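You operate a simulated robot arm through the tools that you are given. There is no shell and no other tool. Be economical: measure what you need, move in short steps, check, and stop when the job is done.

You run a simulated two-armed robot. Do the job below in one go: nothing can be reset, and whatever is moved stays where it is left.

JOB
Pick up the clear jug from the steel bench with one hand, pass it to the other hand and put it on the brown-topped red bench. Set down upright: clear jug.

The check looks at the end state, three seconds after you hand in, the way a careful person would. Anything else that was tipped, shoved, dropped, spilled or broken makes it a failure.

ROBOT AND FRAMES
Two 7-joint arms with two-finger parallel grippers on one trunk, on a base that drives. Base frame: it is fixed to the floor where the robot stands at the start and does not move with it; the origin is under the middle of the robot, x ahead of it, y to its left, z up; the surface under the hand at the start is at about z = 800. Readings come in mm, rad, newtons and seconds.
The left shoulder is at the start at [73, 182, 1086], the right one opposite. With the tool pointing down near the work surface each hand reaches from about 300 to 760 mm from the robot's upright axis, wherever it stands, measured 20 degrees to its own side. Places, roughly: brown-topped red bench [4500, 1500, 800]. Payload 3.91 kg a hand.
The tool frame of a hand sits at the grasp point between the pads (the TCP): z along the fingers, y along the line on which they close. The tips reach 30 mm beyond it. The gripper opens to 110 mm. The fingers are 20 mm wide and 10 mm thick; the gripper's body (48 by 112 mm) begins 55 mm behind the TCP.
Orientation is that of the tool frame in the base frame, as [roll, pitch, yaw] about the fixed x, y, z axes, in that order (R = Rz(yaw) Ry(pitch) Rx(roll)). With the fingers straight down and closing along the base's y, the tool's x points along the base's -x, its y along +y and its z along -z.

CONTROLS
- The arms move only by the tool arm_command. It takes "left_moves", "right_moves" or both (then of equal length, played together; a hand with none holds still); each is a list of rows, each a list of 7 numbers: the turn, a rotation vector about the tool's x, y, z in rad, then the shift along the tool's x, y, z in mm, then the opening, from 0 (shut) to 1 (fully open). In form: [[ax, ay, az, tx, ty, tz, claw], ...]. A call has 1 to 8 rows; each row is the pose to reach, as a shift and turn from the pose commanded when the call began, along the tool's axes at that moment. Each row takes 0.2 s and may step no farther than 50 mm and 0.15 rad from the row before; otherwise, or with a gripper value out of range, the whole call is refused. Where a pose cannot be reached the arm comes as near as it can. A force on the tool above 40 N (or 10 N above the force at the start of the call, whichever is more), or a blocked arm, ends the call early, and 0.2 s more pass. The fingers move at their own pace (about 72 mm/s each) and stop on an object; they squeeze with about 35 N. The grip force told is the motor's: it shows also when the fingers shut on nothing. Time passes only in rows, and 0.2 s behind the last, so rows that repeat a pose let the fingers close. The reply holds the time, the measured pose of the TCP, the force on the tool along the base axes, the opening and the grip force, in the units named above and with some noise, with the torque about the TCP (base axes, N m) and any sound that the robot's microphone picked up.
- Cameras (640 x 400 px; columns grow to the right, rows downward): "scene" is now at [216, -8.6, 1265.6]; the picture's right is [-0.12, -0.99, 0.00], its down [-0.65, 0.08, -0.76] and it looks along [0.75, -0.09, -0.65] (base axes); focal length 219 px, centre (320, 200). "left" rides on the left gripper at [73, -17, -103] in its tool frame; the picture's right is [0.23, 0.97, 0.00], its down [-0.76, 0.18, -0.62] and it looks along [-0.61, 0.14, 0.78] (tool axes); focal length 222 px, centre (320, 200). "right" rides on the right gripper at [72, 17, -103] in its tool frame; the picture's right is [-0.23, 0.97, 0.00], its down [-0.76, -0.18, -0.62] and it looks along [-0.61, -0.14, 0.78] (tool axes); focal length 222 px, centre (320, 200). There is no depth. A picture from a camera that has moved, and an enlarged one, comes with that camera's place and axes in the base frame and with its lens.
- camera(camera): a new picture of that camera. It takes no simulated time.
- slide_trunk(by): slides the trunk up (or, below 0, down) by that many mm; the arms and the scene camera ride with it, the base frame stays. It gives what a move gives, with no picture.
- drive_base(legs): drives the robot by 1 to 6 legs, each [ahead, left, turn to the left] in mm, mm and rad, along the robot's own axes; the way and the turn of a leg run together, so that a leg with both is an arc; at most 1500 mm and 3.142 rad a leg. The arms and the cameras ride along, it lands a little off, and it stops where it bumps. It gives what a move gives.
- pan_tilt(pan, tilt): turns the head with the scene camera to pan (to the left, within 1.396 rad either way) and tilt (down, from -0.506 to 1.204), counted from straight ahead of the robot. It gives what a move gives.
- zoom(camera, box): a new picture of the part [left, top, right, bottom] of that camera's present view, enlarged. It takes no simulated time.
- hand_in(): hands the job in; it is judged then, once.

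Go step by step. Nothing tells you exact positions but the pictures and the camera data: compare them with the known pose of the tool, close in by small moves and look again before you grip or let go. The budget is 120 turns and 100 pictures, counting those below and the enlarged ones. Unless the task says otherwise, let go and move clear before handing in, and close with one line.

The tools are called after "Emit:" by a JSON object that holds its "api" and its "payload". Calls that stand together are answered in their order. arm_command: Moves the arms, as the interface text tells. Its arguments: {"type":"object","properties":{"left_moves":{"type":"array"},"right_moves":{"type":"array"}},"required":[]} The other tools are called the same way: slide_trunk (by) slides the trunk up or down; drive_base (legs) drives the base; pan_tilt (pan, tilt) turns the head that bears the scene camera; camera (camera) takes a picture; zoom (camera, box) takes an enlarged picture of a part of a camera's view; hand_in () hands the job in.

At the start:

```text
clock: 0.0
left_eef_pos: [422.5, 86.6, 1089.2]
left_tcp_rot: [3.141, 0.0, -3.139]
left_contact_force: [-1.0, 0.0, 1.2]
left_torque: [0.04, 0.01, 0.02]
left_grip_width: 109.7
left_finger_force: 0.1
right_eef_pos: [351.7, -250.5, 1050.4]
right_tcp_rot: [-3.14, -0.001, -3.141]
right_contact_force: [-1.1, -0.2, -0.3]
right_torque: [-0.01, 0.01, 0.0]
right_grip_width: 110.4
right_finger_force: 0.1
trunk travel left (down, up): [-350.0, 164.0]
robot x, y, heading: [-0.5, -0.7, 0.001]
head pan, tilt: [-0.119, 0.71]
```

scene: 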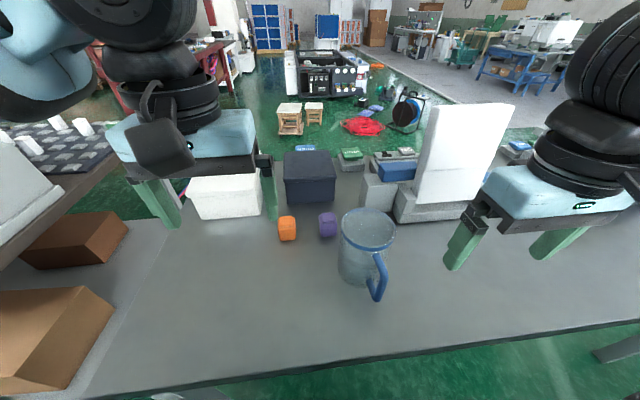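
right: 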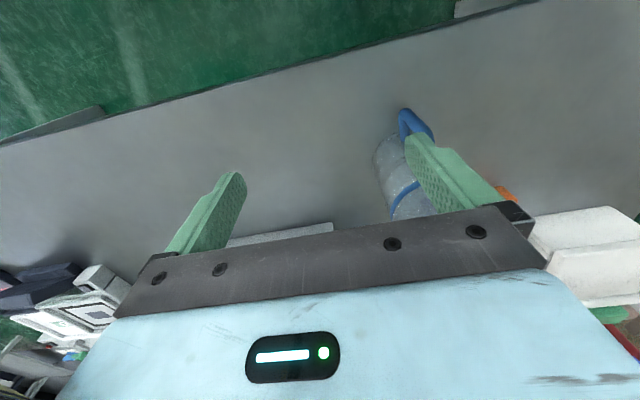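
left: 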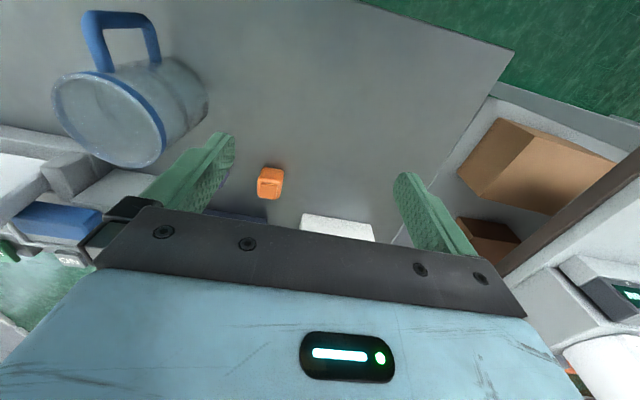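

The jug stands right of centre on the steel bench, at about [500, -140], and its handle points toward the robot. I'll look closer to get its size and see what it holds.

Emit:
{"api": "zoom", "payload": {"camera": "scene", "box": [270, 180, 450, 320]}}

Emit:
{"api": "zoom", "payload": {"camera": "left", "box": [20, 0, 260, 180]}}

```text
2.86 times, centred on (360, 250) of scene
camera zoom: at [216.0, -8.6, 1265.6], right [-0.12, -0.99, 0.0], down [-0.65, 0.08, -0.76], along [0.75, -0.09, -0.65], focal length 627 px, centre (206, 57)
```

zoom: 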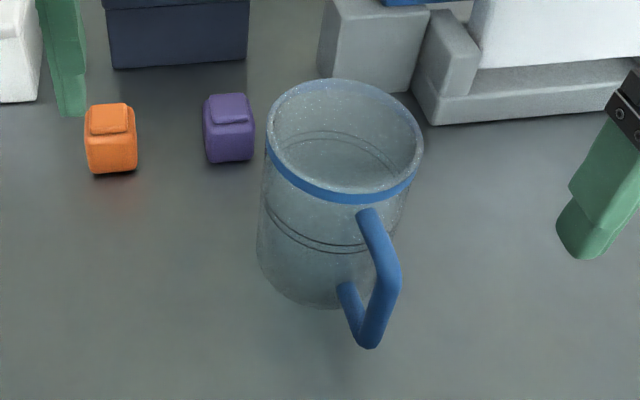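

```text
2.22 times, centred on (140, 90) of left
camera zoom: at [351.4, 68.3, 1191.7], right [-0.23, 0.97, 0.0], down [0.76, 0.18, 0.62], along [0.61, 0.14, -0.78], focal length 494 px, centre (720, 444)
```

zoom: 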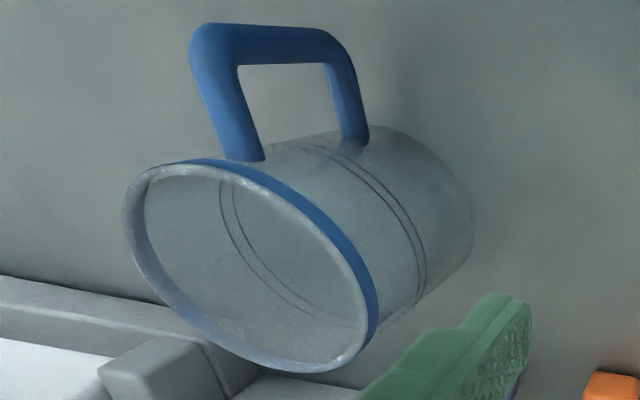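

The jug is about 140 mm tall and 110 mm across, too wide to grip round the body. Its handle bar is at about [402, -149], z 837–915. The plan is for the right hand to take the handle from above and lift, and the left hand to take the rim wall opposite it. First I'll bring the right hand over the handle and look.

Emit:
{"api": "arm_command", "payload": {"right_moves": [[0, 0, 0, -18, 34, 0, 1], [0, 0, 0, -36, 68, 0, 1], [0, 0, 0, -53, 101, 0, 1], [0, 0, 0, -53, 101, 0, 1]]}}

Emit:
{"api": "camera", "payload": {"camera": "right"}}

Emit:
{"api": "camera", "payload": {"camera": "scene"}}

```text
clock: 1.0
left_eef_pos: [423.1, 86.3, 1089.6]
left_tcp_rot: [3.14, 0.0, -3.141]
left_contact_force: [-0.7, -0.3, 0.0]
left_torque: [-0.01, -0.01, 0.0]
left_grip_width: 110.0
left_finger_force: 0.1
right_eef_pos: [400.7, -148.3, 1051.9]
right_tcp_rot: [-3.141, -0.002, -3.141]
right_contact_force: [-0.1, -0.2, 1.0]
right_torque: [0.0, 0.01, 0.0]
right_grip_width: 110.1
right_finger_force: 0.2
trunk travel left (down, up): [-350.0, 164.0]
robot x, y, heading: [1.3, 0.8, 0.001]
head pan, tilt: [-0.119, 0.71]
```

```text
94 pictures are left
camera right: at [329.8, -132.3, 1154.3], right [0.23, 0.97, 0.0], down [0.76, -0.18, 0.62], along [0.61, -0.14, -0.78], focal length 222 px, centre (320, 200)
```

right: 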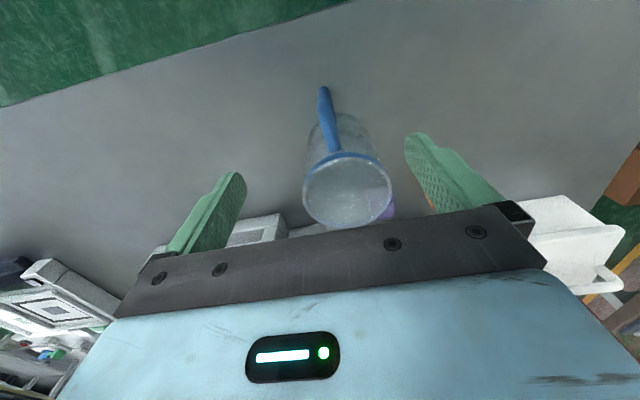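

```text
93 pictures are left
camera scene: at [215.6, -9.3, 1265.6], right [-0.12, -0.99, 0.0], down [-0.65, 0.08, -0.76], along [0.75, -0.09, -0.65], focal length 219 px, centre (320, 200)
```

scene: 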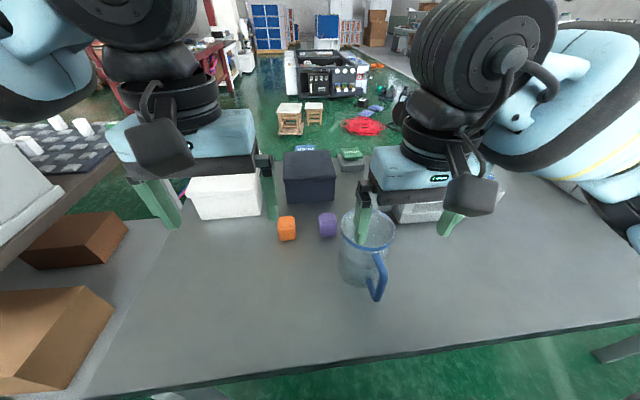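

The hand is above the handle. I'll measure the handle and rim from this camera.

Emit:
{"api": "zoom", "payload": {"camera": "right", "box": [260, 70, 420, 240]}}

```text
2.35 times, centred on (340, 155) of right
camera zoom: at [329.8, -132.3, 1154.3], right [0.23, 0.97, 0.0], down [0.76, -0.18, 0.62], along [0.61, -0.14, -0.78], focal length 523 px, centre (273, 306)
```

zoom: 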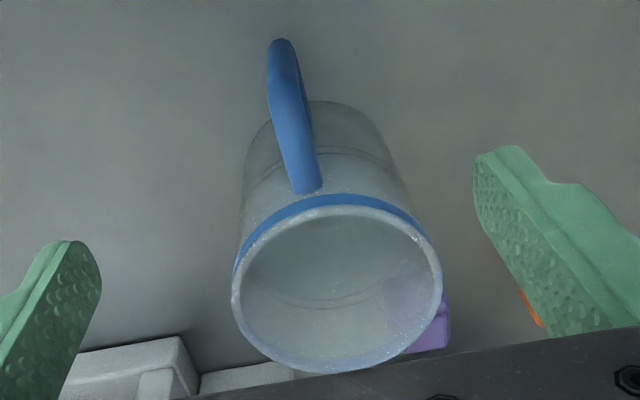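

From here the handle runs almost straight along -x at y≈-142, with the outer bar at x≈397 and the rim centre at about [495, -138, 940]. I'll go down over the handle.

Emit:
{"api": "arm_command", "payload": {"right_moves": [[0, 0, 0, -6, 5, 30, 0.8], [0, 0, 0, -6, 5, 70, 0.6], [0, 0, 0, -6, 5, 110, 0.5], [0, 0, 0, -6, 5, 140, 0.5], [0, 0, 0, -6, 5, 162, 0.5], [0, 0, 0, -6, 5, 162, 0.5]]}}

Emit:
{"api": "camera", "payload": {"camera": "right"}}

Emit:
{"api": "zoom", "payload": {"camera": "scene", "box": [270, 140, 510, 320]}}

Emit:
{"api": "zoom", "payload": {"camera": "left", "box": [0, 0, 260, 180]}}

```text
clock: 2.4
left_eef_pos: [422.6, 87.0, 1090.6]
left_tcp_rot: [3.141, 0.004, -3.14]
left_contact_force: [-0.3, -0.1, -0.7]
left_torque: [-0.01, -0.03, -0.04]
left_grip_width: 110.0
left_finger_force: 0.0
right_eef_pos: [410.3, -145.0, 890.4]
right_tcp_rot: [3.137, 0.008, 3.138]
right_contact_force: [-0.3, -3.8, 31.0]
right_torque: [0.27, -1.15, -0.13]
right_grip_width: 54.9
right_finger_force: 0.1
trunk travel left (down, up): [-350.0, 164.0]
robot x, y, heading: [-3.3, -2.0, -0.0]
head pan, tilt: [-0.119, 0.71]
```

```text
91 pictures are left
camera right: at [336.8, -128.2, 992.6], right [0.23, 0.97, 0.0], down [0.76, -0.18, 0.63], along [0.61, -0.14, -0.78], focal length 222 px, centre (320, 200)
```

right: 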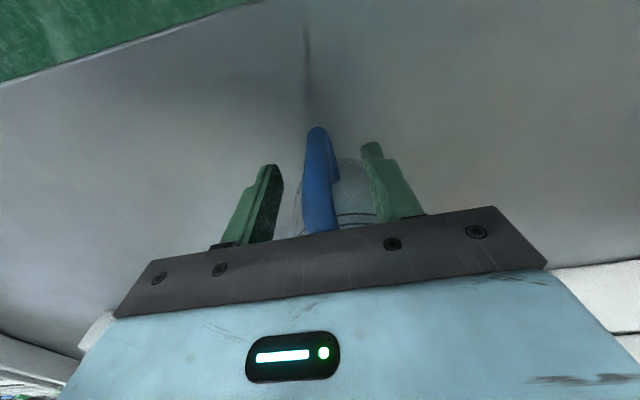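

```text
2.22 times, centred on (390, 230) of scene
camera zoom: at [214.0, -8.6, 1266.3], right [-0.12, -0.99, 0.0], down [-0.65, 0.08, -0.76], along [0.75, -0.09, -0.65], focal length 488 px, centre (164, 133)
```

zoom: 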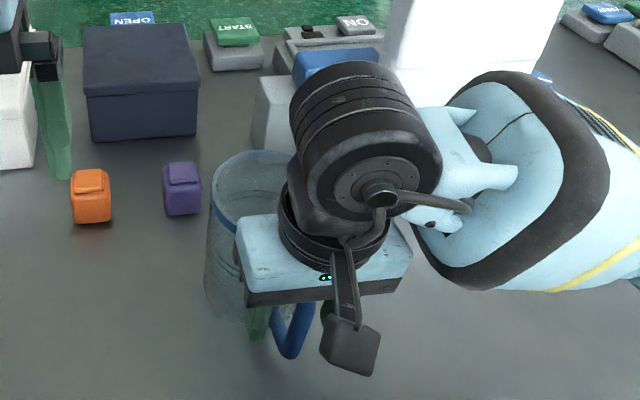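

```text
2.22 times, centred on (130, 90) of left
camera zoom: at [349.5, 68.3, 1192.6], right [-0.23, 0.97, 0.0], down [0.76, 0.18, 0.63], along [0.61, 0.14, -0.78], focal length 494 px, centre (742, 444)
```

zoom: 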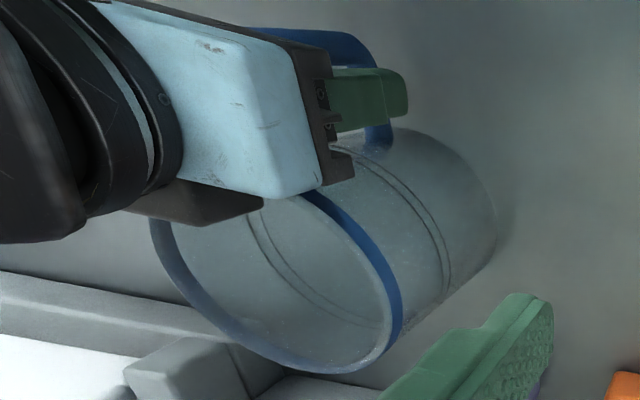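

The palm is pressing about 31 N upward on something around x≈447, which must be the rim edge. I'll back up and shift slightly toward the robot before gripping.

Emit:
{"api": "arm_command", "payload": {"right_moves": [[0, 0, 0, 0, 0, -6, 0.5], [0, 0, 0, 4, 0, -8, 0.5], [0, 0, 0, 4, 0, -8, 0.5]]}}

Emit:
{"api": "camera", "payload": {"camera": "right"}}

Emit:
{"api": "zoom", "payload": {"camera": "left", "box": [0, 0, 260, 180]}}

```text
clock: 3.2
left_eef_pos: [424.7, 88.4, 1089.8]
left_tcp_rot: [-3.141, 0.001, -3.141]
left_contact_force: [0.2, 0.3, 0.4]
left_torque: [0.01, -0.01, 0.02]
left_grip_width: 110.2
left_finger_force: 0.1
right_eef_pos: [405.6, -143.8, 894.6]
right_tcp_rot: [3.141, 0.0, -3.141]
right_contact_force: [0.8, -0.6, 0.6]
right_torque: [0.03, 0.02, 0.01]
right_grip_width: 54.9
right_finger_force: 0.1
trunk travel left (down, up): [-350.0, 164.0]
robot x, y, heading: [-2.9, 1.4, 0.004]
head pan, tilt: [-0.119, 0.71]
```

```text
88 pictures are left
camera right: at [334.4, -127.5, 997.6], right [0.23, 0.97, 0.0], down [0.76, -0.18, 0.62], along [0.61, -0.14, -0.78], focal length 222 px, centre (320, 200)
```

right: 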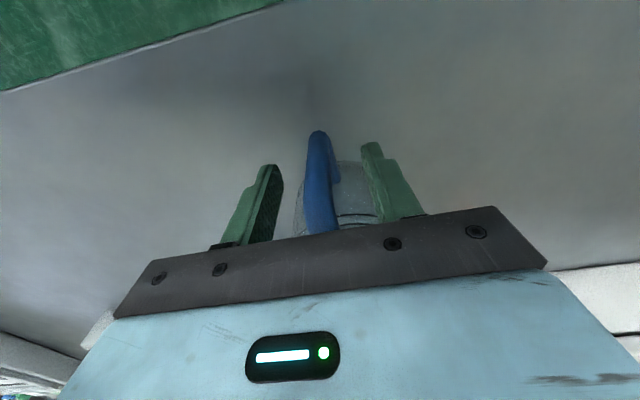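

```text
2.22 times, centred on (130, 90) of left
camera zoom: at [351.5, 68.3, 1191.6], right [-0.23, 0.97, 0.0], down [0.76, 0.18, 0.62], along [0.61, 0.14, -0.78], focal length 494 px, centre (742, 444)
```

zoom: 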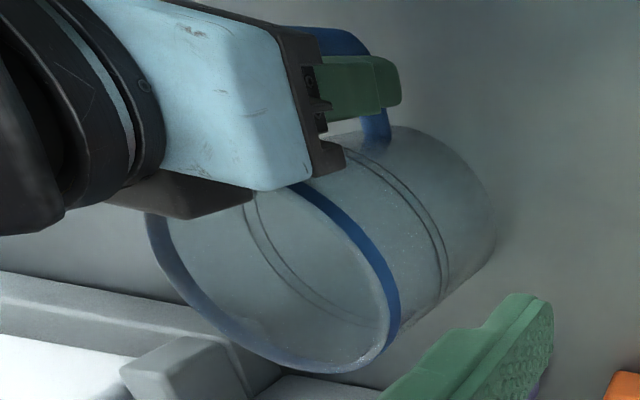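

The force is gone and the handle sits midway between the fingers. Now I'll close on it.

Emit:
{"api": "arm_command", "payload": {"right_moves": [[0, 0, 0, 0, 0, 0, 0.2], [0, 0, 0, 0, 0, 0, 0], [0, 0, 0, 0, 0, 0, 0], [0, 0, 0, 0, 0, 0, 0]]}}

```text
clock: 4.2
left_eef_pos: [423.2, 87.0, 1089.9]
left_tcp_rot: [-3.14, 0.0, -3.14]
left_contact_force: [0.3, -0.4, -0.7]
left_torque: [0.01, 0.0, 0.0]
left_grip_width: 109.8
left_finger_force: 0.0
right_eef_pos: [407.4, -145.1, 895.7]
right_tcp_rot: [3.141, 0.0, -3.141]
right_contact_force: [-0.6, 0.3, -0.1]
right_torque: [0.08, 0.17, 0.05]
right_grip_width: 15.0
right_finger_force: 35.0
trunk travel left (down, up): [-350.0, 164.0]
robot x, y, heading: [1.8, -2.0, 0.003]
head pan, tilt: [-0.119, 0.71]
```

Gripped on 15 mm. Next is a small lift to test the weight and see whether the jug tilts.

Emit:
{"api": "arm_command", "payload": {"right_moves": [[0, 0, 0, 0, 0, -5, 0], [0, 0, 0, 0, 0, -12, 0], [0, 0, 0, 0, 0, -20, 0], [0, 0, 0, 0, 0, -20, 0]]}}

Emit:
{"api": "camera", "payload": {"camera": "scene"}}

Emit:
{"api": "zoom", "payload": {"camera": "left", "box": [0, 0, 260, 180]}}

```text
clock: 5.2
left_eef_pos: [424.1, 87.0, 1089.7]
left_tcp_rot: [3.141, 0.001, -3.141]
left_contact_force: [-0.3, -0.3, -0.4]
left_torque: [0.01, 0.02, -0.01]
left_grip_width: 109.9
left_finger_force: 0.1
right_eef_pos: [406.2, -144.2, 915.2]
right_tcp_rot: [-3.141, 0.0, -3.141]
right_contact_force: [0.3, -0.3, -3.5]
right_torque: [0.02, 0.19, 0.0]
right_grip_width: 14.6
right_finger_force: 34.7
trunk travel left (down, up): [-350.0, 164.0]
robot x, y, heading: [3.1, 2.3, -0.003]
head pan, tilt: [-0.119, 0.71]
```

```text
86 pictures are left
camera scene: at [216.2, -8.7, 1265.5], right [-0.12, -0.99, 0.0], down [-0.65, 0.08, -0.76], along [0.75, -0.09, -0.65], focal length 219 px, centre (320, 200)
```

scene: 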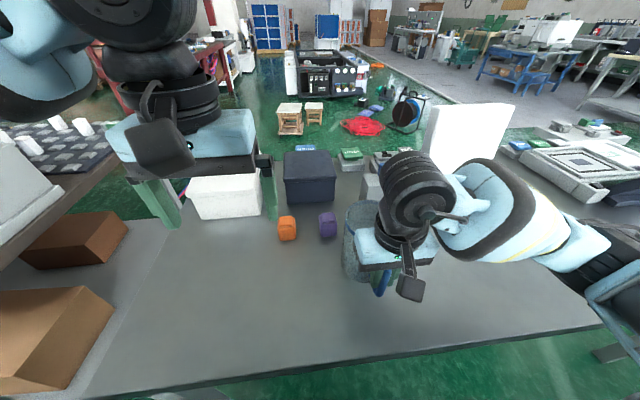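

```text
2.22 times, centred on (130, 90) of left
camera zoom: at [351.6, 68.2, 1191.6], right [-0.23, 0.97, 0.0], down [0.76, 0.18, 0.62], along [0.61, 0.14, -0.78], focal length 494 px, centre (742, 444)
```

zoom: 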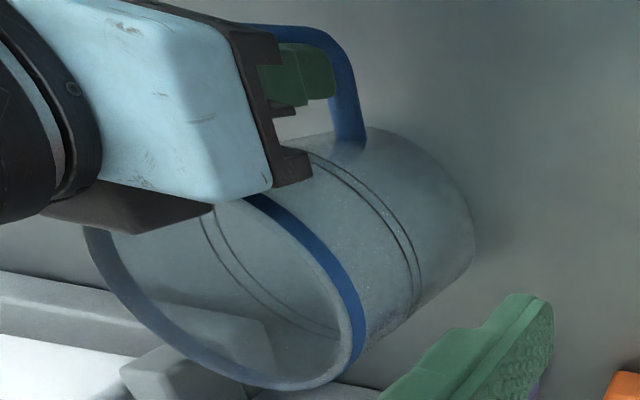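

The jug is up, weighs about 0.35 kg and hangs upright. I'll raise it and turn it about the vertical so the handle points right, leaving the left rim free for the left hand.

Emit:
{"api": "arm_command", "payload": {"right_moves": [[0, 0, 0, 0, 0, -30, 0], [0, 0, 0, 0, 0, -65, 0], [0, 0, -0.1, 0, 0, -85, 0], [0, 0, -0.24, 0, 0, -85, 0], [0, 0, -0.38, -4, 2, -85, 0], [0, 0, -0.52, -8, 4, -85, 0], [0, 0, -0.66, -12, 6, -85, 0], [0, 0, -0.8, -16, 8, -85, 0]]}}

Emit:
{"api": "camera", "payload": {"camera": "scene"}}

```text
clock: 7.0
left_eef_pos: [424.2, 85.8, 1089.4]
left_tcp_rot: [3.141, 0.0, -3.14]
left_contact_force: [0.0, 0.2, -0.6]
left_torque: [0.0, 0.0, -0.02]
left_grip_width: 109.9
left_finger_force: 0.0
right_eef_pos: [422.9, -137.2, 1001.6]
right_tcp_rot: [3.141, -0.001, -2.337]
right_contact_force: [0.2, -0.2, -2.7]
right_torque: [-0.17, 0.17, 0.0]
right_grip_width: 14.7
right_finger_force: 35.3
trunk travel left (down, up): [-350.0, 164.0]
robot x, y, heading: [-2.1, -1.1, 0.0]
head pan, tilt: [-0.119, 0.71]
```

```text
84 pictures are left
camera scene: at [216.3, -8.6, 1265.5], right [-0.12, -0.99, 0.0], down [-0.65, 0.08, -0.76], along [0.75, -0.09, -0.65], focal length 219 px, centre (320, 200)
```

scene: 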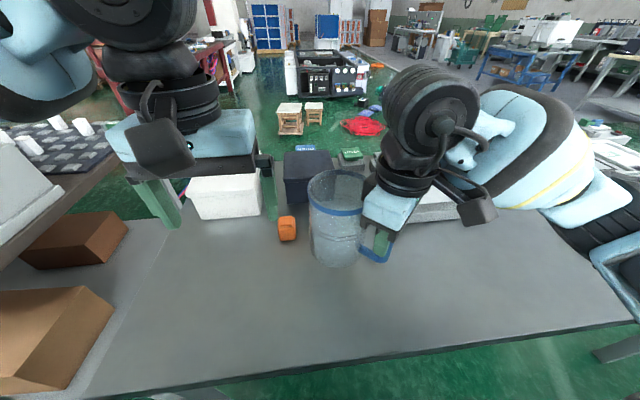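

It's turning cleanly. I'll finish the turn and raise the left hand a little.

Emit:
{"api": "arm_command", "payload": {"right_moves": [[0, 0, -0.13, 0, 0, 0, 0], [0, 0, -0.26, 0, 0, 0, 0], [0, 0, -0.39, 0, 0, 0, 0], [0, 0, -0.52, 0, 0, 0, 0], [0, 0, -0.65, 0, 0, 0, 0], [0, 0, -0.77, 0, 0, 0, 0], [0, 0, -0.77, 0, 0, 0, 0]], "left_moves": [[0, 0, 0, 0, 0, -10, 1], [0, 0, 0, 0, 0, -20, 1], [0, 0, 0, 0, 0, -20, 0.8], [0, 0, 0, 0, 0, -20, 0.6], [0, 0, 0, 0, 0, -20, 0.5], [0, 0, 0, 0, 0, -20, 0.5], [0, 0, 0, 0, 0, -20, 0.5]]}}

Emit:
{"api": "camera", "payload": {"camera": "scene"}}

Emit:
{"api": "camera", "payload": {"camera": "left"}}

```text
clock: 8.6
left_eef_pos: [422.7, 86.0, 1109.2]
left_tcp_rot: [-3.14, 0.004, -3.14]
left_contact_force: [-0.6, 0.5, 0.1]
left_torque: [0.0, -0.04, 0.03]
left_grip_width: 55.2
left_finger_force: 0.2
right_eef_pos: [358.5, -139.1, 1011.6]
right_tcp_rot: [-3.135, -0.003, -1.585]
right_contact_force: [-0.2, 1.0, -3.5]
right_torque: [-0.23, -0.02, 0.0]
right_grip_width: 14.7
right_finger_force: 34.8
right hand out of reach, approached as far as the arm can: row 5, 6, 7
trunk travel left (down, up): [-350.0, 164.0]
robot x, y, heading: [0.5, -0.1, 0.002]
head pan, tilt: [-0.119, 0.71]
```

```text
83 pictures are left
camera scene: at [213.5, -8.5, 1266.1], right [-0.12, -0.99, 0.0], down [-0.65, 0.08, -0.76], along [0.75, -0.09, -0.65], focal length 219 px, centre (320, 200)
```

scene: 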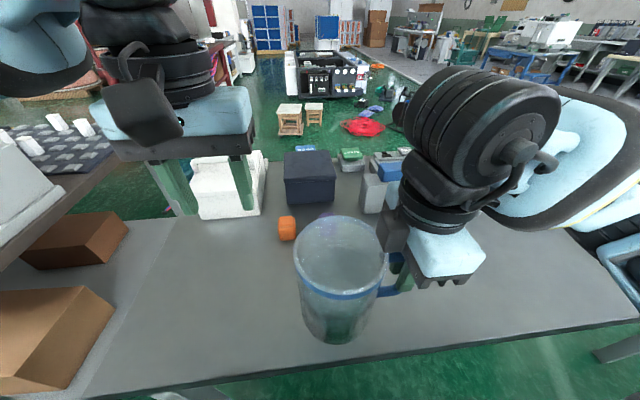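

```text
82 pictures are left
camera left: at [349.8, 68.3, 1212.5], right [-0.23, 0.97, 0.0], down [0.76, 0.18, 0.63], along [0.61, 0.14, -0.78], focal length 222 px, centre (320, 200)
```

left: 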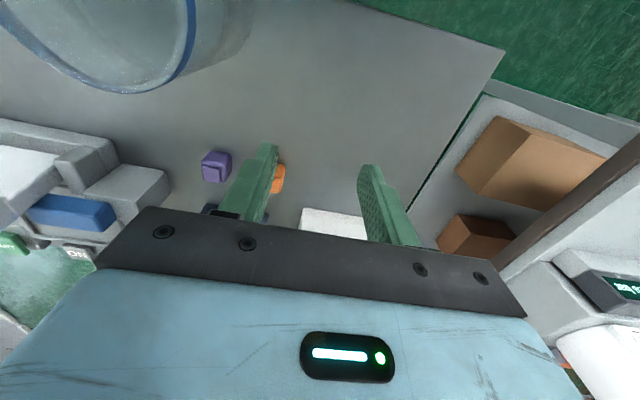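

The last part of the turn was past the wrist's reach, so the hand was pulled toward the robot. The jug is still safe. I'll turn back about 0.4 rad to a comfortable pose.

Emit:
{"api": "arm_command", "payload": {"right_moves": [[0, 0, 0.1, 0, 0, 0, 0], [0, 0, 0.2, 0, 0, 0, 0], [0, 0, 0.3, 0, 0, 0, 0], [0, 0, 0.4, 0, 0, 0, 0], [0, 0, 0.4, 0, 0, 0, 0], [0, 0, 0.4, 0, 0, 0, 0]]}}

Emit:
{"api": "camera", "payload": {"camera": "scene"}}

```text
clock: 10.0
left_eef_pos: [424.7, 85.6, 1108.8]
left_tcp_rot: [-3.141, 0.0, -3.14]
left_contact_force: [0.2, 0.0, 0.8]
left_torque: [0.0, 0.0, -0.02]
left_grip_width: 55.1
left_finger_force: 0.2
right_eef_pos: [361.3, -138.1, 1010.3]
right_tcp_rot: [-3.141, -0.001, -1.971]
right_contact_force: [0.4, 0.8, -3.0]
right_torque: [-0.21, 0.12, -0.01]
right_grip_width: 14.9
right_finger_force: 34.8
trunk travel left (down, up): [-350.0, 164.0]
robot x, y, heading: [-2.1, 0.4, -0.003]
head pan, tilt: [-0.119, 0.71]
```

```text
81 pictures are left
camera scene: at [216.1, -8.6, 1265.6], right [-0.12, -0.99, 0.0], down [-0.65, 0.08, -0.76], along [0.75, -0.09, -0.65], focal length 219 px, centre (320, 200)
```

scene: 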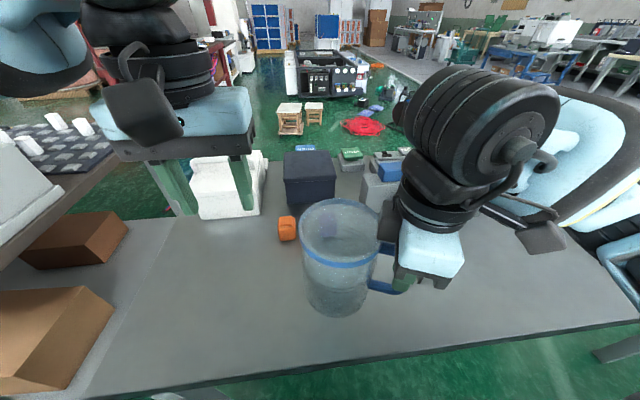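

The hand is steady at yaw -1.97. I'll move the jug 70 mm forward for a comfortable handover spot.

Emit:
{"api": "arm_command", "payload": {"right_moves": [[0, 0, 0, -9, -21, 0, 0], [0, 0, 0, -18, -43, 0, 0], [0, 0, 0, -27, -64, 0, 0], [0, 0, 0, -27, -64, 0, 0]]}}

Emit:
{"api": "zoom", "payload": {"camera": "scene", "box": [200, 110, 440, 290]}}

Emit:
{"api": "camera", "payload": {"camera": "left"}}

```text
clock: 11.0
left_eef_pos: [422.8, 87.4, 1108.6]
left_tcp_rot: [-3.14, 0.001, -3.141]
left_contact_force: [-0.1, 0.4, 0.5]
left_torque: [-0.02, -0.01, 0.03]
left_grip_width: 54.9
left_finger_force: 0.0
right_eef_pos: [432.3, -137.5, 1009.6]
right_tcp_rot: [-3.141, 0.0, -1.971]
right_contact_force: [1.1, 0.2, -3.5]
right_torque: [-0.24, 0.08, 0.01]
right_grip_width: 14.7
right_finger_force: 34.6
trunk travel left (down, up): [-350.0, 164.0]
robot x, y, heading: [0.1, 1.6, -0.001]
head pan, tilt: [-0.119, 0.71]
```

```text
2.22 times, centred on (320, 200) of scene
camera zoom: at [215.9, -8.7, 1265.6], right [-0.12, -0.99, 0.0], down [-0.65, 0.08, -0.76], along [0.75, -0.09, -0.65], focal length 488 px, centre (320, 200)
```

zoom: 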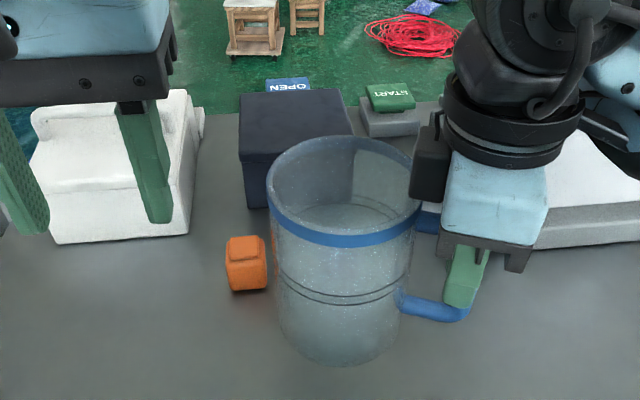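

```text
79 pictures are left
camera left: at [352.2, 68.1, 1211.6], right [-0.23, 0.97, 0.0], down [0.76, 0.18, 0.62], along [0.61, 0.14, -0.78], focal length 222 px, centre (320, 200)
```

left: 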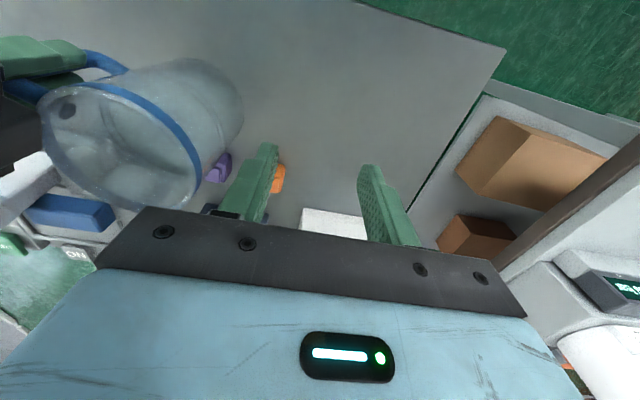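

The rim centre comes out at about [467, -57], with the rim top at z≈1056. The left hand will go above the rim's left side at [467, -5], staying high.

Emit:
{"api": "arm_command", "payload": {"left_moves": [[0, 0, 0, -14, -30, 0, 0.5], [0, 0, 0, -29, -61, 0, 0.5], [0, 0, 0, -43, -91, 0, 0.5], [0, 0, 0, -43, -91, 0, 0.5]]}}

Emit:
{"api": "camera", "payload": {"camera": "left"}}

Emit:
{"api": "camera", "payload": {"camera": "scene"}}

Emit:
{"api": "camera", "payload": {"camera": "right"}}

```text
clock: 12.0
left_eef_pos: [468.3, -4.5, 1112.6]
left_tcp_rot: [-3.139, 0.001, -3.139]
left_contact_force: [-0.1, 0.2, 0.5]
left_torque: [-0.02, 0.0, -0.03]
left_grip_width: 55.0
left_finger_force: 0.0
right_eef_pos: [431.9, -136.8, 1011.2]
right_tcp_rot: [3.141, -0.001, -1.973]
right_contact_force: [-0.5, -0.6, -3.6]
right_torque: [-0.23, 0.12, -0.03]
right_grip_width: 14.8
right_finger_force: 35.0
trunk travel left (down, up): [-350.0, 164.0]
robot x, y, heading: [-2.8, -0.5, -0.005]
head pan, tilt: [-0.119, 0.71]
```

```text
78 pictures are left
camera left: at [396.0, -23.0, 1214.8], right [-0.23, 0.97, 0.0], down [0.76, 0.18, 0.62], along [0.61, 0.14, -0.78], focal length 222 px, centre (320, 200)
```

left: 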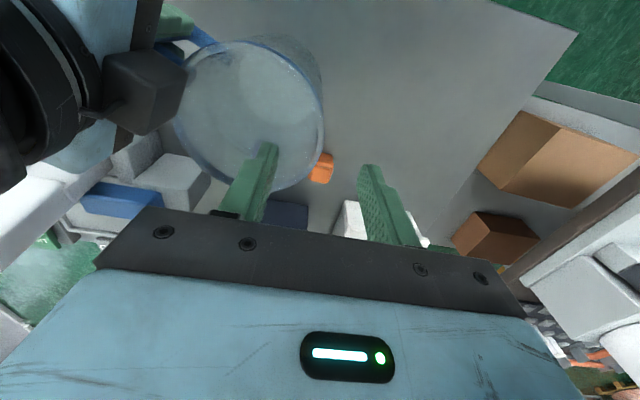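

```text
77 pictures are left
camera scene: at [215.9, -7.9, 1265.6], right [-0.12, -0.99, 0.0], down [-0.65, 0.08, -0.76], along [0.75, -0.09, -0.65], focal length 219 px, centre (320, 200)
```

scene: 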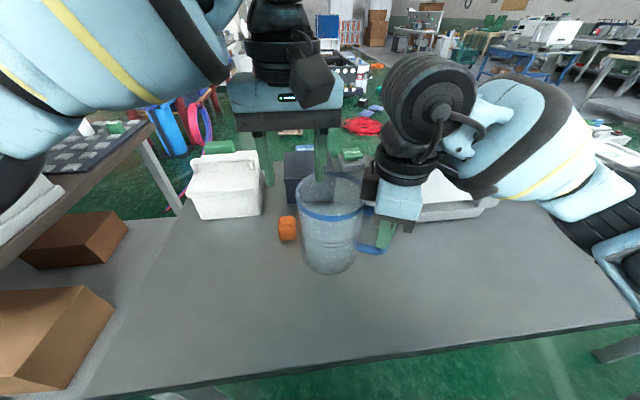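

```text
76 pictures are left
camera right: at [388.0, -197.4, 1113.3], right [-0.81, 0.59, 0.0], down [0.46, 0.63, 0.62], along [0.37, 0.5, -0.78], focal length 222 px, centre (320, 200)
```

right: 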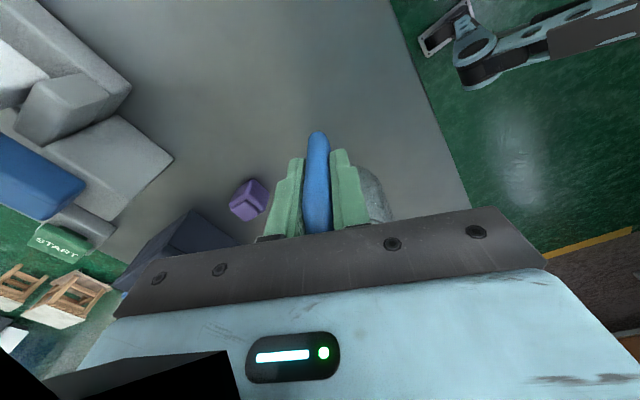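

The inner left finger is over the jug opening and the outer one is outside, so the wall will come between them. I'll descend in part and check.

Emit:
{"api": "arm_command", "payload": {"left_moves": [[0, 0, 0, 3, 0, 20, 0.5], [0, 0, 0, 3, 0, 38, 0.5], [0, 0, 0, 3, 0, 52, 0.5], [0, 0, 0, 3, 0, 52, 0.5]]}}

Emit:
{"api": "camera", "payload": {"camera": "left"}}

Emit:
{"api": "zoom", "payload": {"camera": "scene", "box": [220, 110, 440, 290]}}

```text
clock: 13.0
left_eef_pos: [462.1, -3.7, 1058.0]
left_tcp_rot: [3.141, 0.0, -3.139]
left_contact_force: [0.3, 0.1, -0.6]
left_torque: [-0.01, 0.02, -0.01]
left_grip_width: 54.9
left_finger_force: 0.1
right_eef_pos: [432.5, -137.8, 1010.7]
right_tcp_rot: [-3.141, 0.001, -1.974]
right_contact_force: [0.4, -1.1, -2.9]
right_torque: [-0.21, 0.1, -0.03]
right_grip_width: 14.7
right_finger_force: 34.3
trunk travel left (down, up): [-350.0, 164.0]
robot x, y, heading: [3.5, -0.6, 0.005]
head pan, tilt: [-0.119, 0.71]
```

```text
75 pictures are left
camera left: at [390.3, -22.1, 1160.1], right [-0.23, 0.97, 0.0], down [0.76, 0.18, 0.62], along [0.61, 0.14, -0.78], focal length 222 px, centre (320, 200)
```

left: 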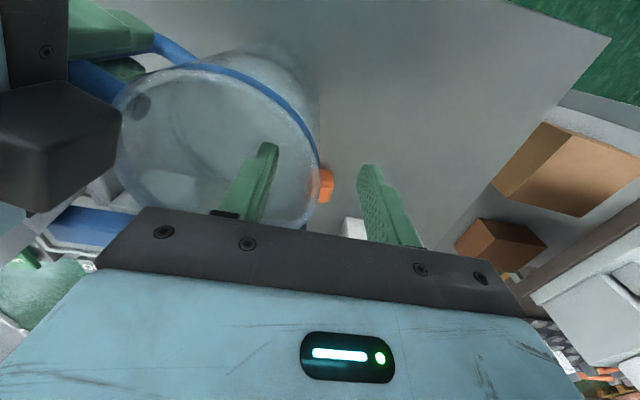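

```text
2.22 times, centred on (330, 200) of scene
camera zoom: at [216.1, -8.7, 1265.6], right [-0.12, -0.99, 0.0], down [-0.65, 0.08, -0.76], along [0.75, -0.09, -0.65], focal length 488 px, centre (298, 200)
```

zoom: 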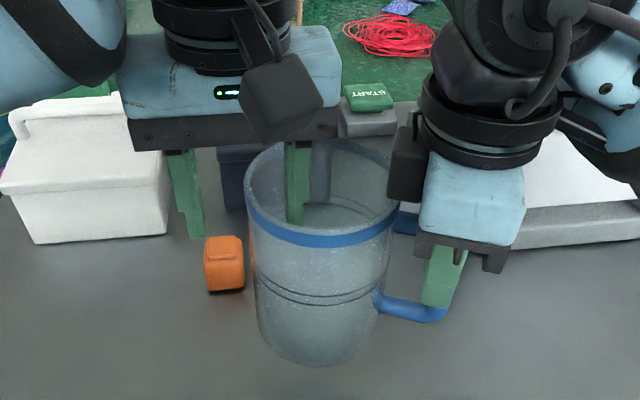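

The inner finger is inside the rim and clear on both sides. I'll go 22 mm lower, then close gently on the wall.

Emit:
{"api": "arm_command", "payload": {"left_moves": [[0, 0, 0, 0, 0, 12, 0.5], [0, 0, 0, 0, 0, 22, 0.5], [0, 0, 0, 0, 0, 22, 0.35], [0, 0, 0, 0, 0, 22, 0.2], [0, 0, 0, 0, 0, 22, 0.2]]}}

Emit:
{"api": "camera", "payload": {"camera": "left"}}

Emit:
{"api": "zoom", "payload": {"camera": "scene", "box": [220, 110, 440, 290]}}

```text
clock: 14.2
left_eef_pos: [463.4, -3.7, 1035.9]
left_tcp_rot: [3.141, 0.0, -3.138]
left_contact_force: [0.6, -0.1, -0.2]
left_torque: [-0.02, 0.0, 0.0]
left_grip_width: 22.0
left_finger_force: 0.1
right_eef_pos: [432.3, -137.5, 1010.9]
right_tcp_rot: [-3.141, 0.0, -1.973]
right_contact_force: [-0.1, -0.2, -2.4]
right_torque: [-0.22, 0.1, 0.04]
right_grip_width: 14.8
right_finger_force: 34.6
trunk travel left (down, up): [-350.0, 164.0]
robot x, y, heading: [0.5, 0.7, -0.001]
head pan, tilt: [-0.119, 0.71]
```

```text
73 pictures are left
camera left: at [390.8, -22.0, 1137.9], right [-0.23, 0.97, 0.0], down [0.76, 0.18, 0.62], along [0.61, 0.14, -0.78], focal length 222 px, centre (320, 200)
```

left: 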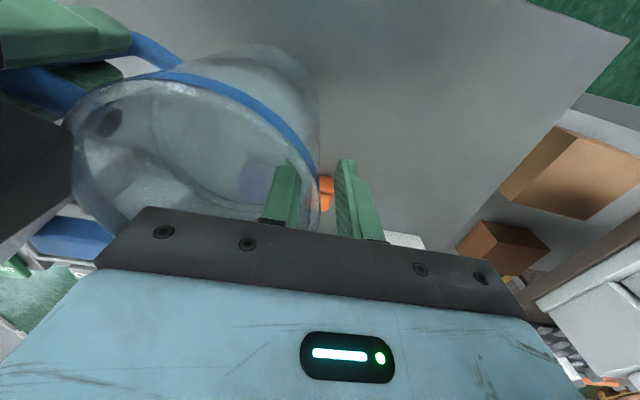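

```text
2.22 times, centred on (330, 200) of scene
camera zoom: at [216.2, -8.7, 1265.5], right [-0.12, -0.99, 0.0], down [-0.65, 0.08, -0.76], along [0.75, -0.09, -0.65], focal length 488 px, centre (298, 200)
```

zoom: 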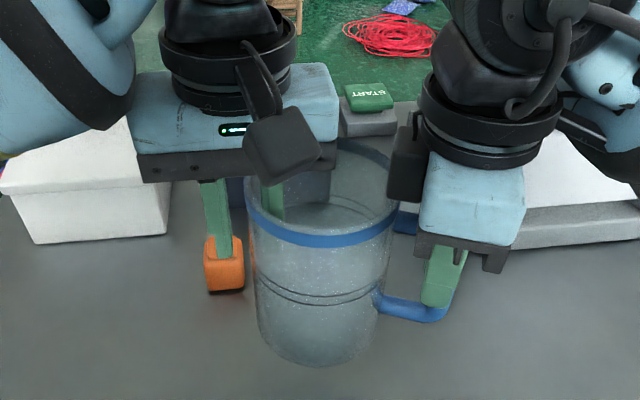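

The wall lies between the fingers and is nearly centred. Closing.

Emit:
{"api": "arm_command", "payload": {"left_moves": [[0, 0, 0, 0, 0, 0, 0.1], [0, 0, 0, 0, 0, 0, 0], [0, 0, 0, 0, 0, 0, 0], [0, 0, 0, 0, 0, 0, 0]]}}

Emit:
{"api": "zoom", "payload": {"camera": "left", "box": [60, 20, 440, 260]}}

```text
clock: 15.2
left_eef_pos: [463.4, -6.0, 1036.0]
left_tcp_rot: [-3.135, 0.001, -3.141]
left_contact_force: [-2.5, -31.8, -0.5]
left_torque: [0.4, 0.57, 0.52]
left_grip_width: 6.8
left_finger_force: 35.7
right_eef_pos: [431.3, -135.8, 1010.2]
right_tcp_rot: [3.141, 0.005, -1.97]
right_contact_force: [2.2, 31.1, 1.4]
right_torque: [-0.82, -0.53, 0.15]
right_grip_width: 14.9
right_finger_force: 35.8
trunk travel left (down, up): [-350.0, 164.0]
robot x, y, heading: [-1.8, 0.1, -0.004]
head pan, tilt: [-0.119, 0.71]
```

```text
1.67 times, centred on (250, 140) of left
camera zoom: at [390.4, -22.9, 1137.8], right [-0.23, 0.97, -0.01], down [0.76, 0.18, 0.62], along [0.61, 0.14, -0.78], focal length 370 px, centre (437, 300)
```

zoom: 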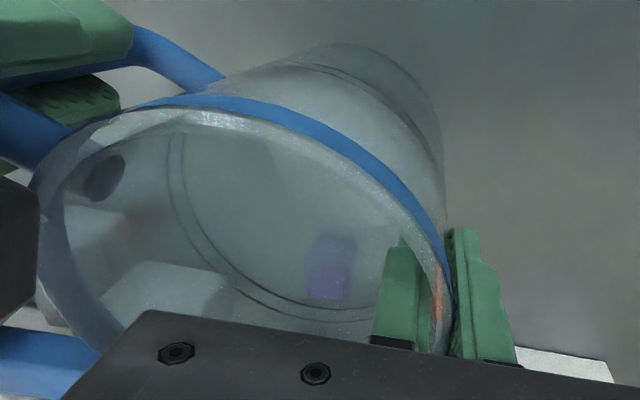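

The left hand holds the wall at 6.8 mm, with about 31 N of sideways pull between the hands. I'll ease that off by moving the left hand a few mm right.

Emit:
{"api": "arm_command", "payload": {"left_moves": [[0, 0, 0, 0, -1.5, 0, 0], [0, 0, 0, 0, -3, 0, 0], [0, 0, 0, 0, -3, 0, 0]]}}

```text
clock: 16.0
left_eef_pos: [464.1, -6.2, 1035.6]
left_tcp_rot: [-3.141, 0.001, -3.138]
left_contact_force: [2.1, -9.5, -3.5]
left_torque: [-0.49, 0.24, 0.44]
left_grip_width: 6.8
left_finger_force: 34.5
right_eef_pos: [431.7, -137.6, 1009.6]
right_tcp_rot: [3.141, 0.001, -1.973]
right_contact_force: [-0.8, 10.0, 3.3]
right_torque: [0.94, -0.31, -0.01]
right_grip_width: 14.6
right_finger_force: 35.1
trunk travel left (down, up): [-350.0, 164.0]
robot x, y, heading: [-0.3, -0.7, 0.005]
head pan, tilt: [-0.119, 0.71]
```

The pull is down to about 10 N. Now I'll open the right hand while the left holds.

Emit:
{"api": "arm_command", "payload": {"right_moves": [[0, 0, 0, 0, 0, 0, 0.15], [0, 0, 0, 0, 0, 0, 0.3], [0, 0, 0, 0, 0, 0, 0.45], [0, 0, 0, 0, 0, 0, 0.45]]}}

Emit:
{"api": "camera", "payload": {"camera": "right"}}

Emit:
{"api": "zoom", "payload": {"camera": "scene", "box": [220, 110, 440, 290]}}

```text
clock: 17.0
left_eef_pos: [464.2, -7.2, 1035.5]
left_tcp_rot: [-3.141, -0.001, -3.14]
left_contact_force: [1.0, -0.8, -1.5]
left_torque: [0.2, -0.01, 0.01]
left_grip_width: 6.1
left_finger_force: 34.9
right_eef_pos: [432.1, -136.7, 1009.3]
right_tcp_rot: [3.14, 0.0, -1.974]
right_contact_force: [-0.2, 0.6, -0.2]
right_torque: [0.03, -0.02, 0.02]
right_grip_width: 49.1
right_finger_force: 0.0
trunk travel left (down, up): [-350.0, 164.0]
robot x, y, heading: [1.5, -0.8, -0.002]
head pan, tilt: [-0.119, 0.71]
```

```text
70 pictures are left
camera right: at [388.3, -198.1, 1113.1], right [-0.81, 0.59, 0.0], down [0.46, 0.63, 0.62], along [0.37, 0.5, -0.78], focal length 222 px, centre (320, 200)
```

right: 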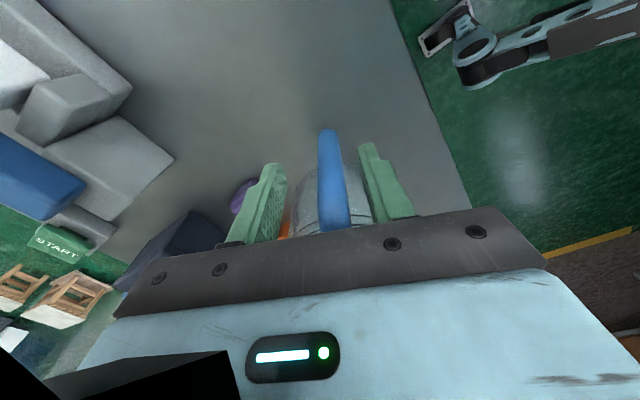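

```text
2.22 times, centred on (330, 200) of scene
camera zoom: at [216.2, -8.7, 1265.5], right [-0.12, -0.99, 0.0], down [-0.65, 0.08, -0.76], along [0.75, -0.09, -0.65], focal length 488 px, centre (298, 200)
```

zoom: 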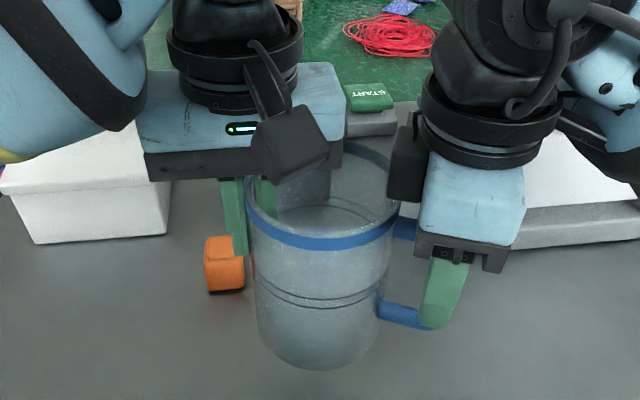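

The left hand holds the jug upright by itself. I'll back the right hand up and away.

Emit:
{"api": "arm_command", "payload": {"right_moves": [[0, 0, 0, 0, 0, -30, 0.45], [0, 0, 0, 0, 0, -65, 0.45], [0, 0, 0, 20, 0, -100, 0.45], [0, 0, 0, 60, 0, -100, 0.45], [0, 0, 0, 100, 0, -100, 0.45], [0, 0, 0.1, 130, 0, -100, 0.45], [0, 0, 0.2, 140, 0, -100, 0.45]]}}

Emit:
{"api": "camera", "payload": {"camera": "scene"}}

```text
clock: 18.6
left_eef_pos: [464.6, -7.0, 1035.6]
left_tcp_rot: [3.141, 0.001, -3.139]
left_contact_force: [0.0, -0.2, 0.2]
left_torque: [0.23, 0.0, 0.0]
left_grip_width: 6.0
left_finger_force: 34.8
right_eef_pos: [377.4, -266.2, 1110.8]
right_tcp_rot: [-3.141, 0.001, -2.17]
right_contact_force: [-0.4, -0.7, -0.3]
right_torque: [0.01, -0.01, 0.0]
right_grip_width: 49.5
right_finger_force: 0.1
trunk travel left (down, up): [-350.0, 164.0]
robot x, y, heading: [-4.0, -0.9, -0.001]
head pan, tilt: [-0.119, 0.71]
```

```text
68 pictures are left
camera scene: at [216.2, -8.6, 1265.6], right [-0.12, -0.99, 0.0], down [-0.65, 0.08, -0.76], along [0.75, -0.09, -0.65], focal length 219 px, centre (320, 200)
```

scene: 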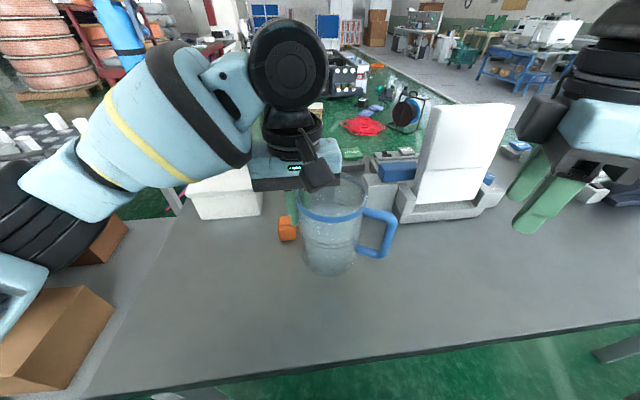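

The handover is done. Now I'll look for the route to the red bench.

Emit:
{"api": "arm_command", "payload": {"left_moves": [[0, 0, 0, 0, 0, -20, 0], [0, 0, 0, 10, 0, -40, 0], [0, 0, 0, 20, 0, -60, 0]]}}

Emit:
{"api": "pan_tilt", "payload": {"pan": 0.5, "tilt": 0.25}}

Emit:
{"api": "camera", "payload": {"camera": "scene"}}

Emit:
{"api": "pan_tilt", "payload": {"pan": -0.1, "tilt": 0.25}}

Emit:
{"api": "camera", "payload": {"camera": "scene"}}

Emit:
{"api": "pan_tilt", "payload": {"pan": 1.3, "tilt": 0.5}}

Emit:
{"api": "camera", "payload": {"camera": "scene"}}

Emit:
{"api": "pan_tilt", "payload": {"pan": -1.2, "tilt": 0.5}}

Emit:
{"api": "camera", "payload": {"camera": "scene"}}

```text
clock: 19.4
left_eef_pos: [442.9, -7.2, 1098.1]
left_tcp_rot: [-3.14, 0.0, -3.139]
left_contact_force: [0.0, -1.2, -2.8]
left_torque: [0.14, 0.01, 0.01]
left_grip_width: 6.1
left_finger_force: 34.8
right_eef_pos: [377.9, -266.0, 1111.6]
right_tcp_rot: [3.141, -0.001, -2.17]
right_contact_force: [0.4, -0.5, 0.5]
right_torque: [-0.02, 0.02, -0.01]
right_grip_width: 49.6
right_finger_force: 0.1
trunk travel left (down, up): [-350.0, 164.0]
robot x, y, heading: [1.8, -1.1, -0.002]
head pan, tilt: [-0.119, 0.71]
```

```text
clock: 20.4
left_eef_pos: [443.8, -6.6, 1096.6]
left_tcp_rot: [-3.141, 0.0, -3.14]
left_contact_force: [-0.4, -0.2, -3.0]
left_torque: [0.2, -0.04, 0.01]
left_grip_width: 6.1
left_finger_force: 34.8
right_eef_pos: [377.4, -268.4, 1111.0]
right_tcp_rot: [3.141, 0.001, -2.172]
right_contact_force: [0.6, 0.3, -1.0]
right_torque: [-0.02, 0.0, 0.06]
right_grip_width: 49.5
right_finger_force: 0.0
trunk travel left (down, up): [-350.0, 164.0]
robot x, y, heading: [0.9, 0.3, -0.002]
head pan, tilt: [0.499, 0.25]
```

```text
67 pictures are left
camera scene: at [214.3, 46.0, 1307.2], right [0.48, -0.88, 0.0], down [-0.22, -0.12, -0.97], along [0.85, 0.46, -0.25], focal length 219 px, centre (320, 200)
```

scene: 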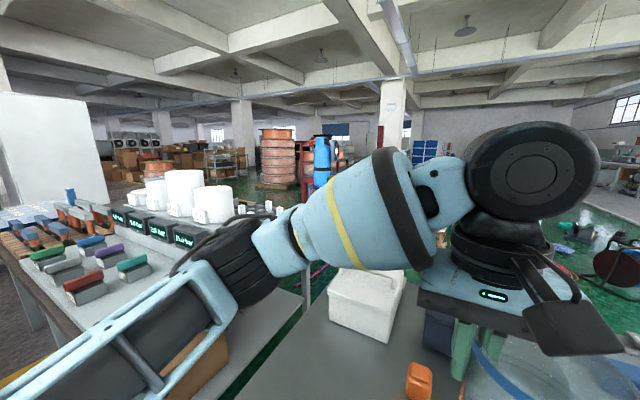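

```text
clock: 21.4
left_eef_pos: [442.4, -6.7, 1096.2]
left_tcp_rot: [3.141, -0.001, -3.139]
left_contact_force: [-0.3, -0.4, -3.4]
left_torque: [0.19, 0.0, 0.04]
left_grip_width: 5.7
left_finger_force: 35.0
right_eef_pos: [376.8, -265.4, 1110.5]
right_tcp_rot: [3.141, 0.002, -2.171]
right_contact_force: [0.5, 0.5, -0.2]
right_torque: [0.03, -0.03, 0.03]
right_grip_width: 49.5
right_finger_force: 0.1
trunk travel left (down, up): [-350.0, 164.0]
robot x, y, heading: [-1.2, 2.1, 0.002]
head pan, tilt: [-0.099, 0.25]
```

```text
66 pictures are left
camera scene: at [225.2, -7.8, 1307.3], right [-0.1, -1.0, 0.0], down [-0.25, 0.02, -0.97], along [0.96, -0.1, -0.25], focal length 219 px, centre (320, 200)
```

scene: 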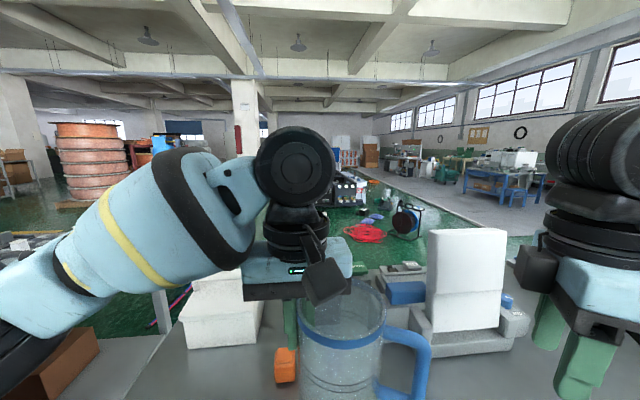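

```text
clock: 22.9
left_eef_pos: [442.6, -5.5, 1096.7]
left_tcp_rot: [3.14, 0.001, -3.14]
left_contact_force: [-0.6, -0.1, -1.8]
left_torque: [0.2, 0.03, 0.0]
left_grip_width: 6.1
left_finger_force: 34.8
right_eef_pos: [378.1, -267.5, 1111.4]
right_tcp_rot: [-3.141, -0.002, -2.172]
right_contact_force: [0.9, 0.1, 0.0]
right_torque: [0.0, 0.04, 0.0]
right_grip_width: 49.5
right_finger_force: 0.1
trunk travel left (down, up): [-350.0, 164.0]
robot x, y, heading: [-2.9, 0.3, -0.002]
head pan, tilt: [1.3, 0.499]
```

```text
65 pictures are left
camera scene: at [156.6, 89.0, 1284.2], right [0.96, -0.27, 0.0], down [-0.13, -0.46, -0.88], along [0.24, 0.85, -0.48], focal length 219 px, centre (320, 200)
```

scene: 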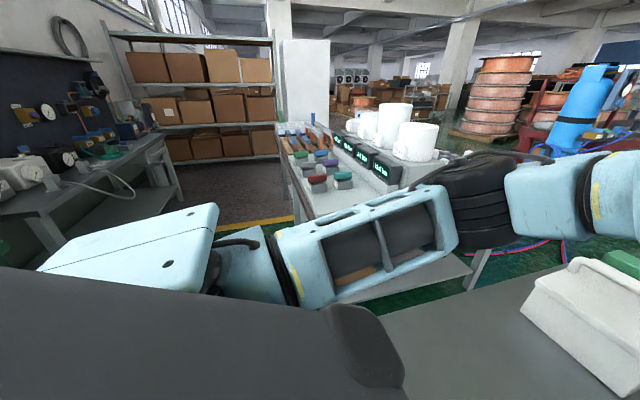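

```text
clock: 25.2
left_eef_pos: [442.3, -6.2, 1097.4]
left_tcp_rot: [3.14, -0.001, -3.14]
left_contact_force: [-0.2, 0.4, -3.3]
left_torque: [0.19, 0.01, -0.02]
left_grip_width: 6.0
left_finger_force: 35.6
right_eef_pos: [376.8, -265.6, 1110.6]
right_tcp_rot: [-3.141, 0.002, -2.171]
right_contact_force: [0.6, -1.4, 0.4]
right_torque: [0.0, -0.02, 0.0]
right_grip_width: 49.4
right_finger_force: 0.0
trunk travel left (down, up): [-350.0, 164.0]
robot x, y, heading: [0.6, -0.7, -0.001]
head pan, tilt: [-1.201, 0.499]
```

```text
64 pictures are left
camera scene: at [165.2, -83.4, 1284.1], right [-0.93, -0.36, 0.0], down [-0.17, 0.45, -0.88], along [0.32, -0.82, -0.48], focal length 219 px, centre (320, 200)
```

scene: 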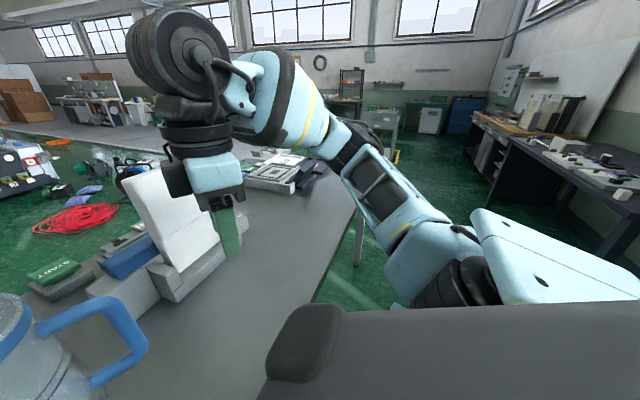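

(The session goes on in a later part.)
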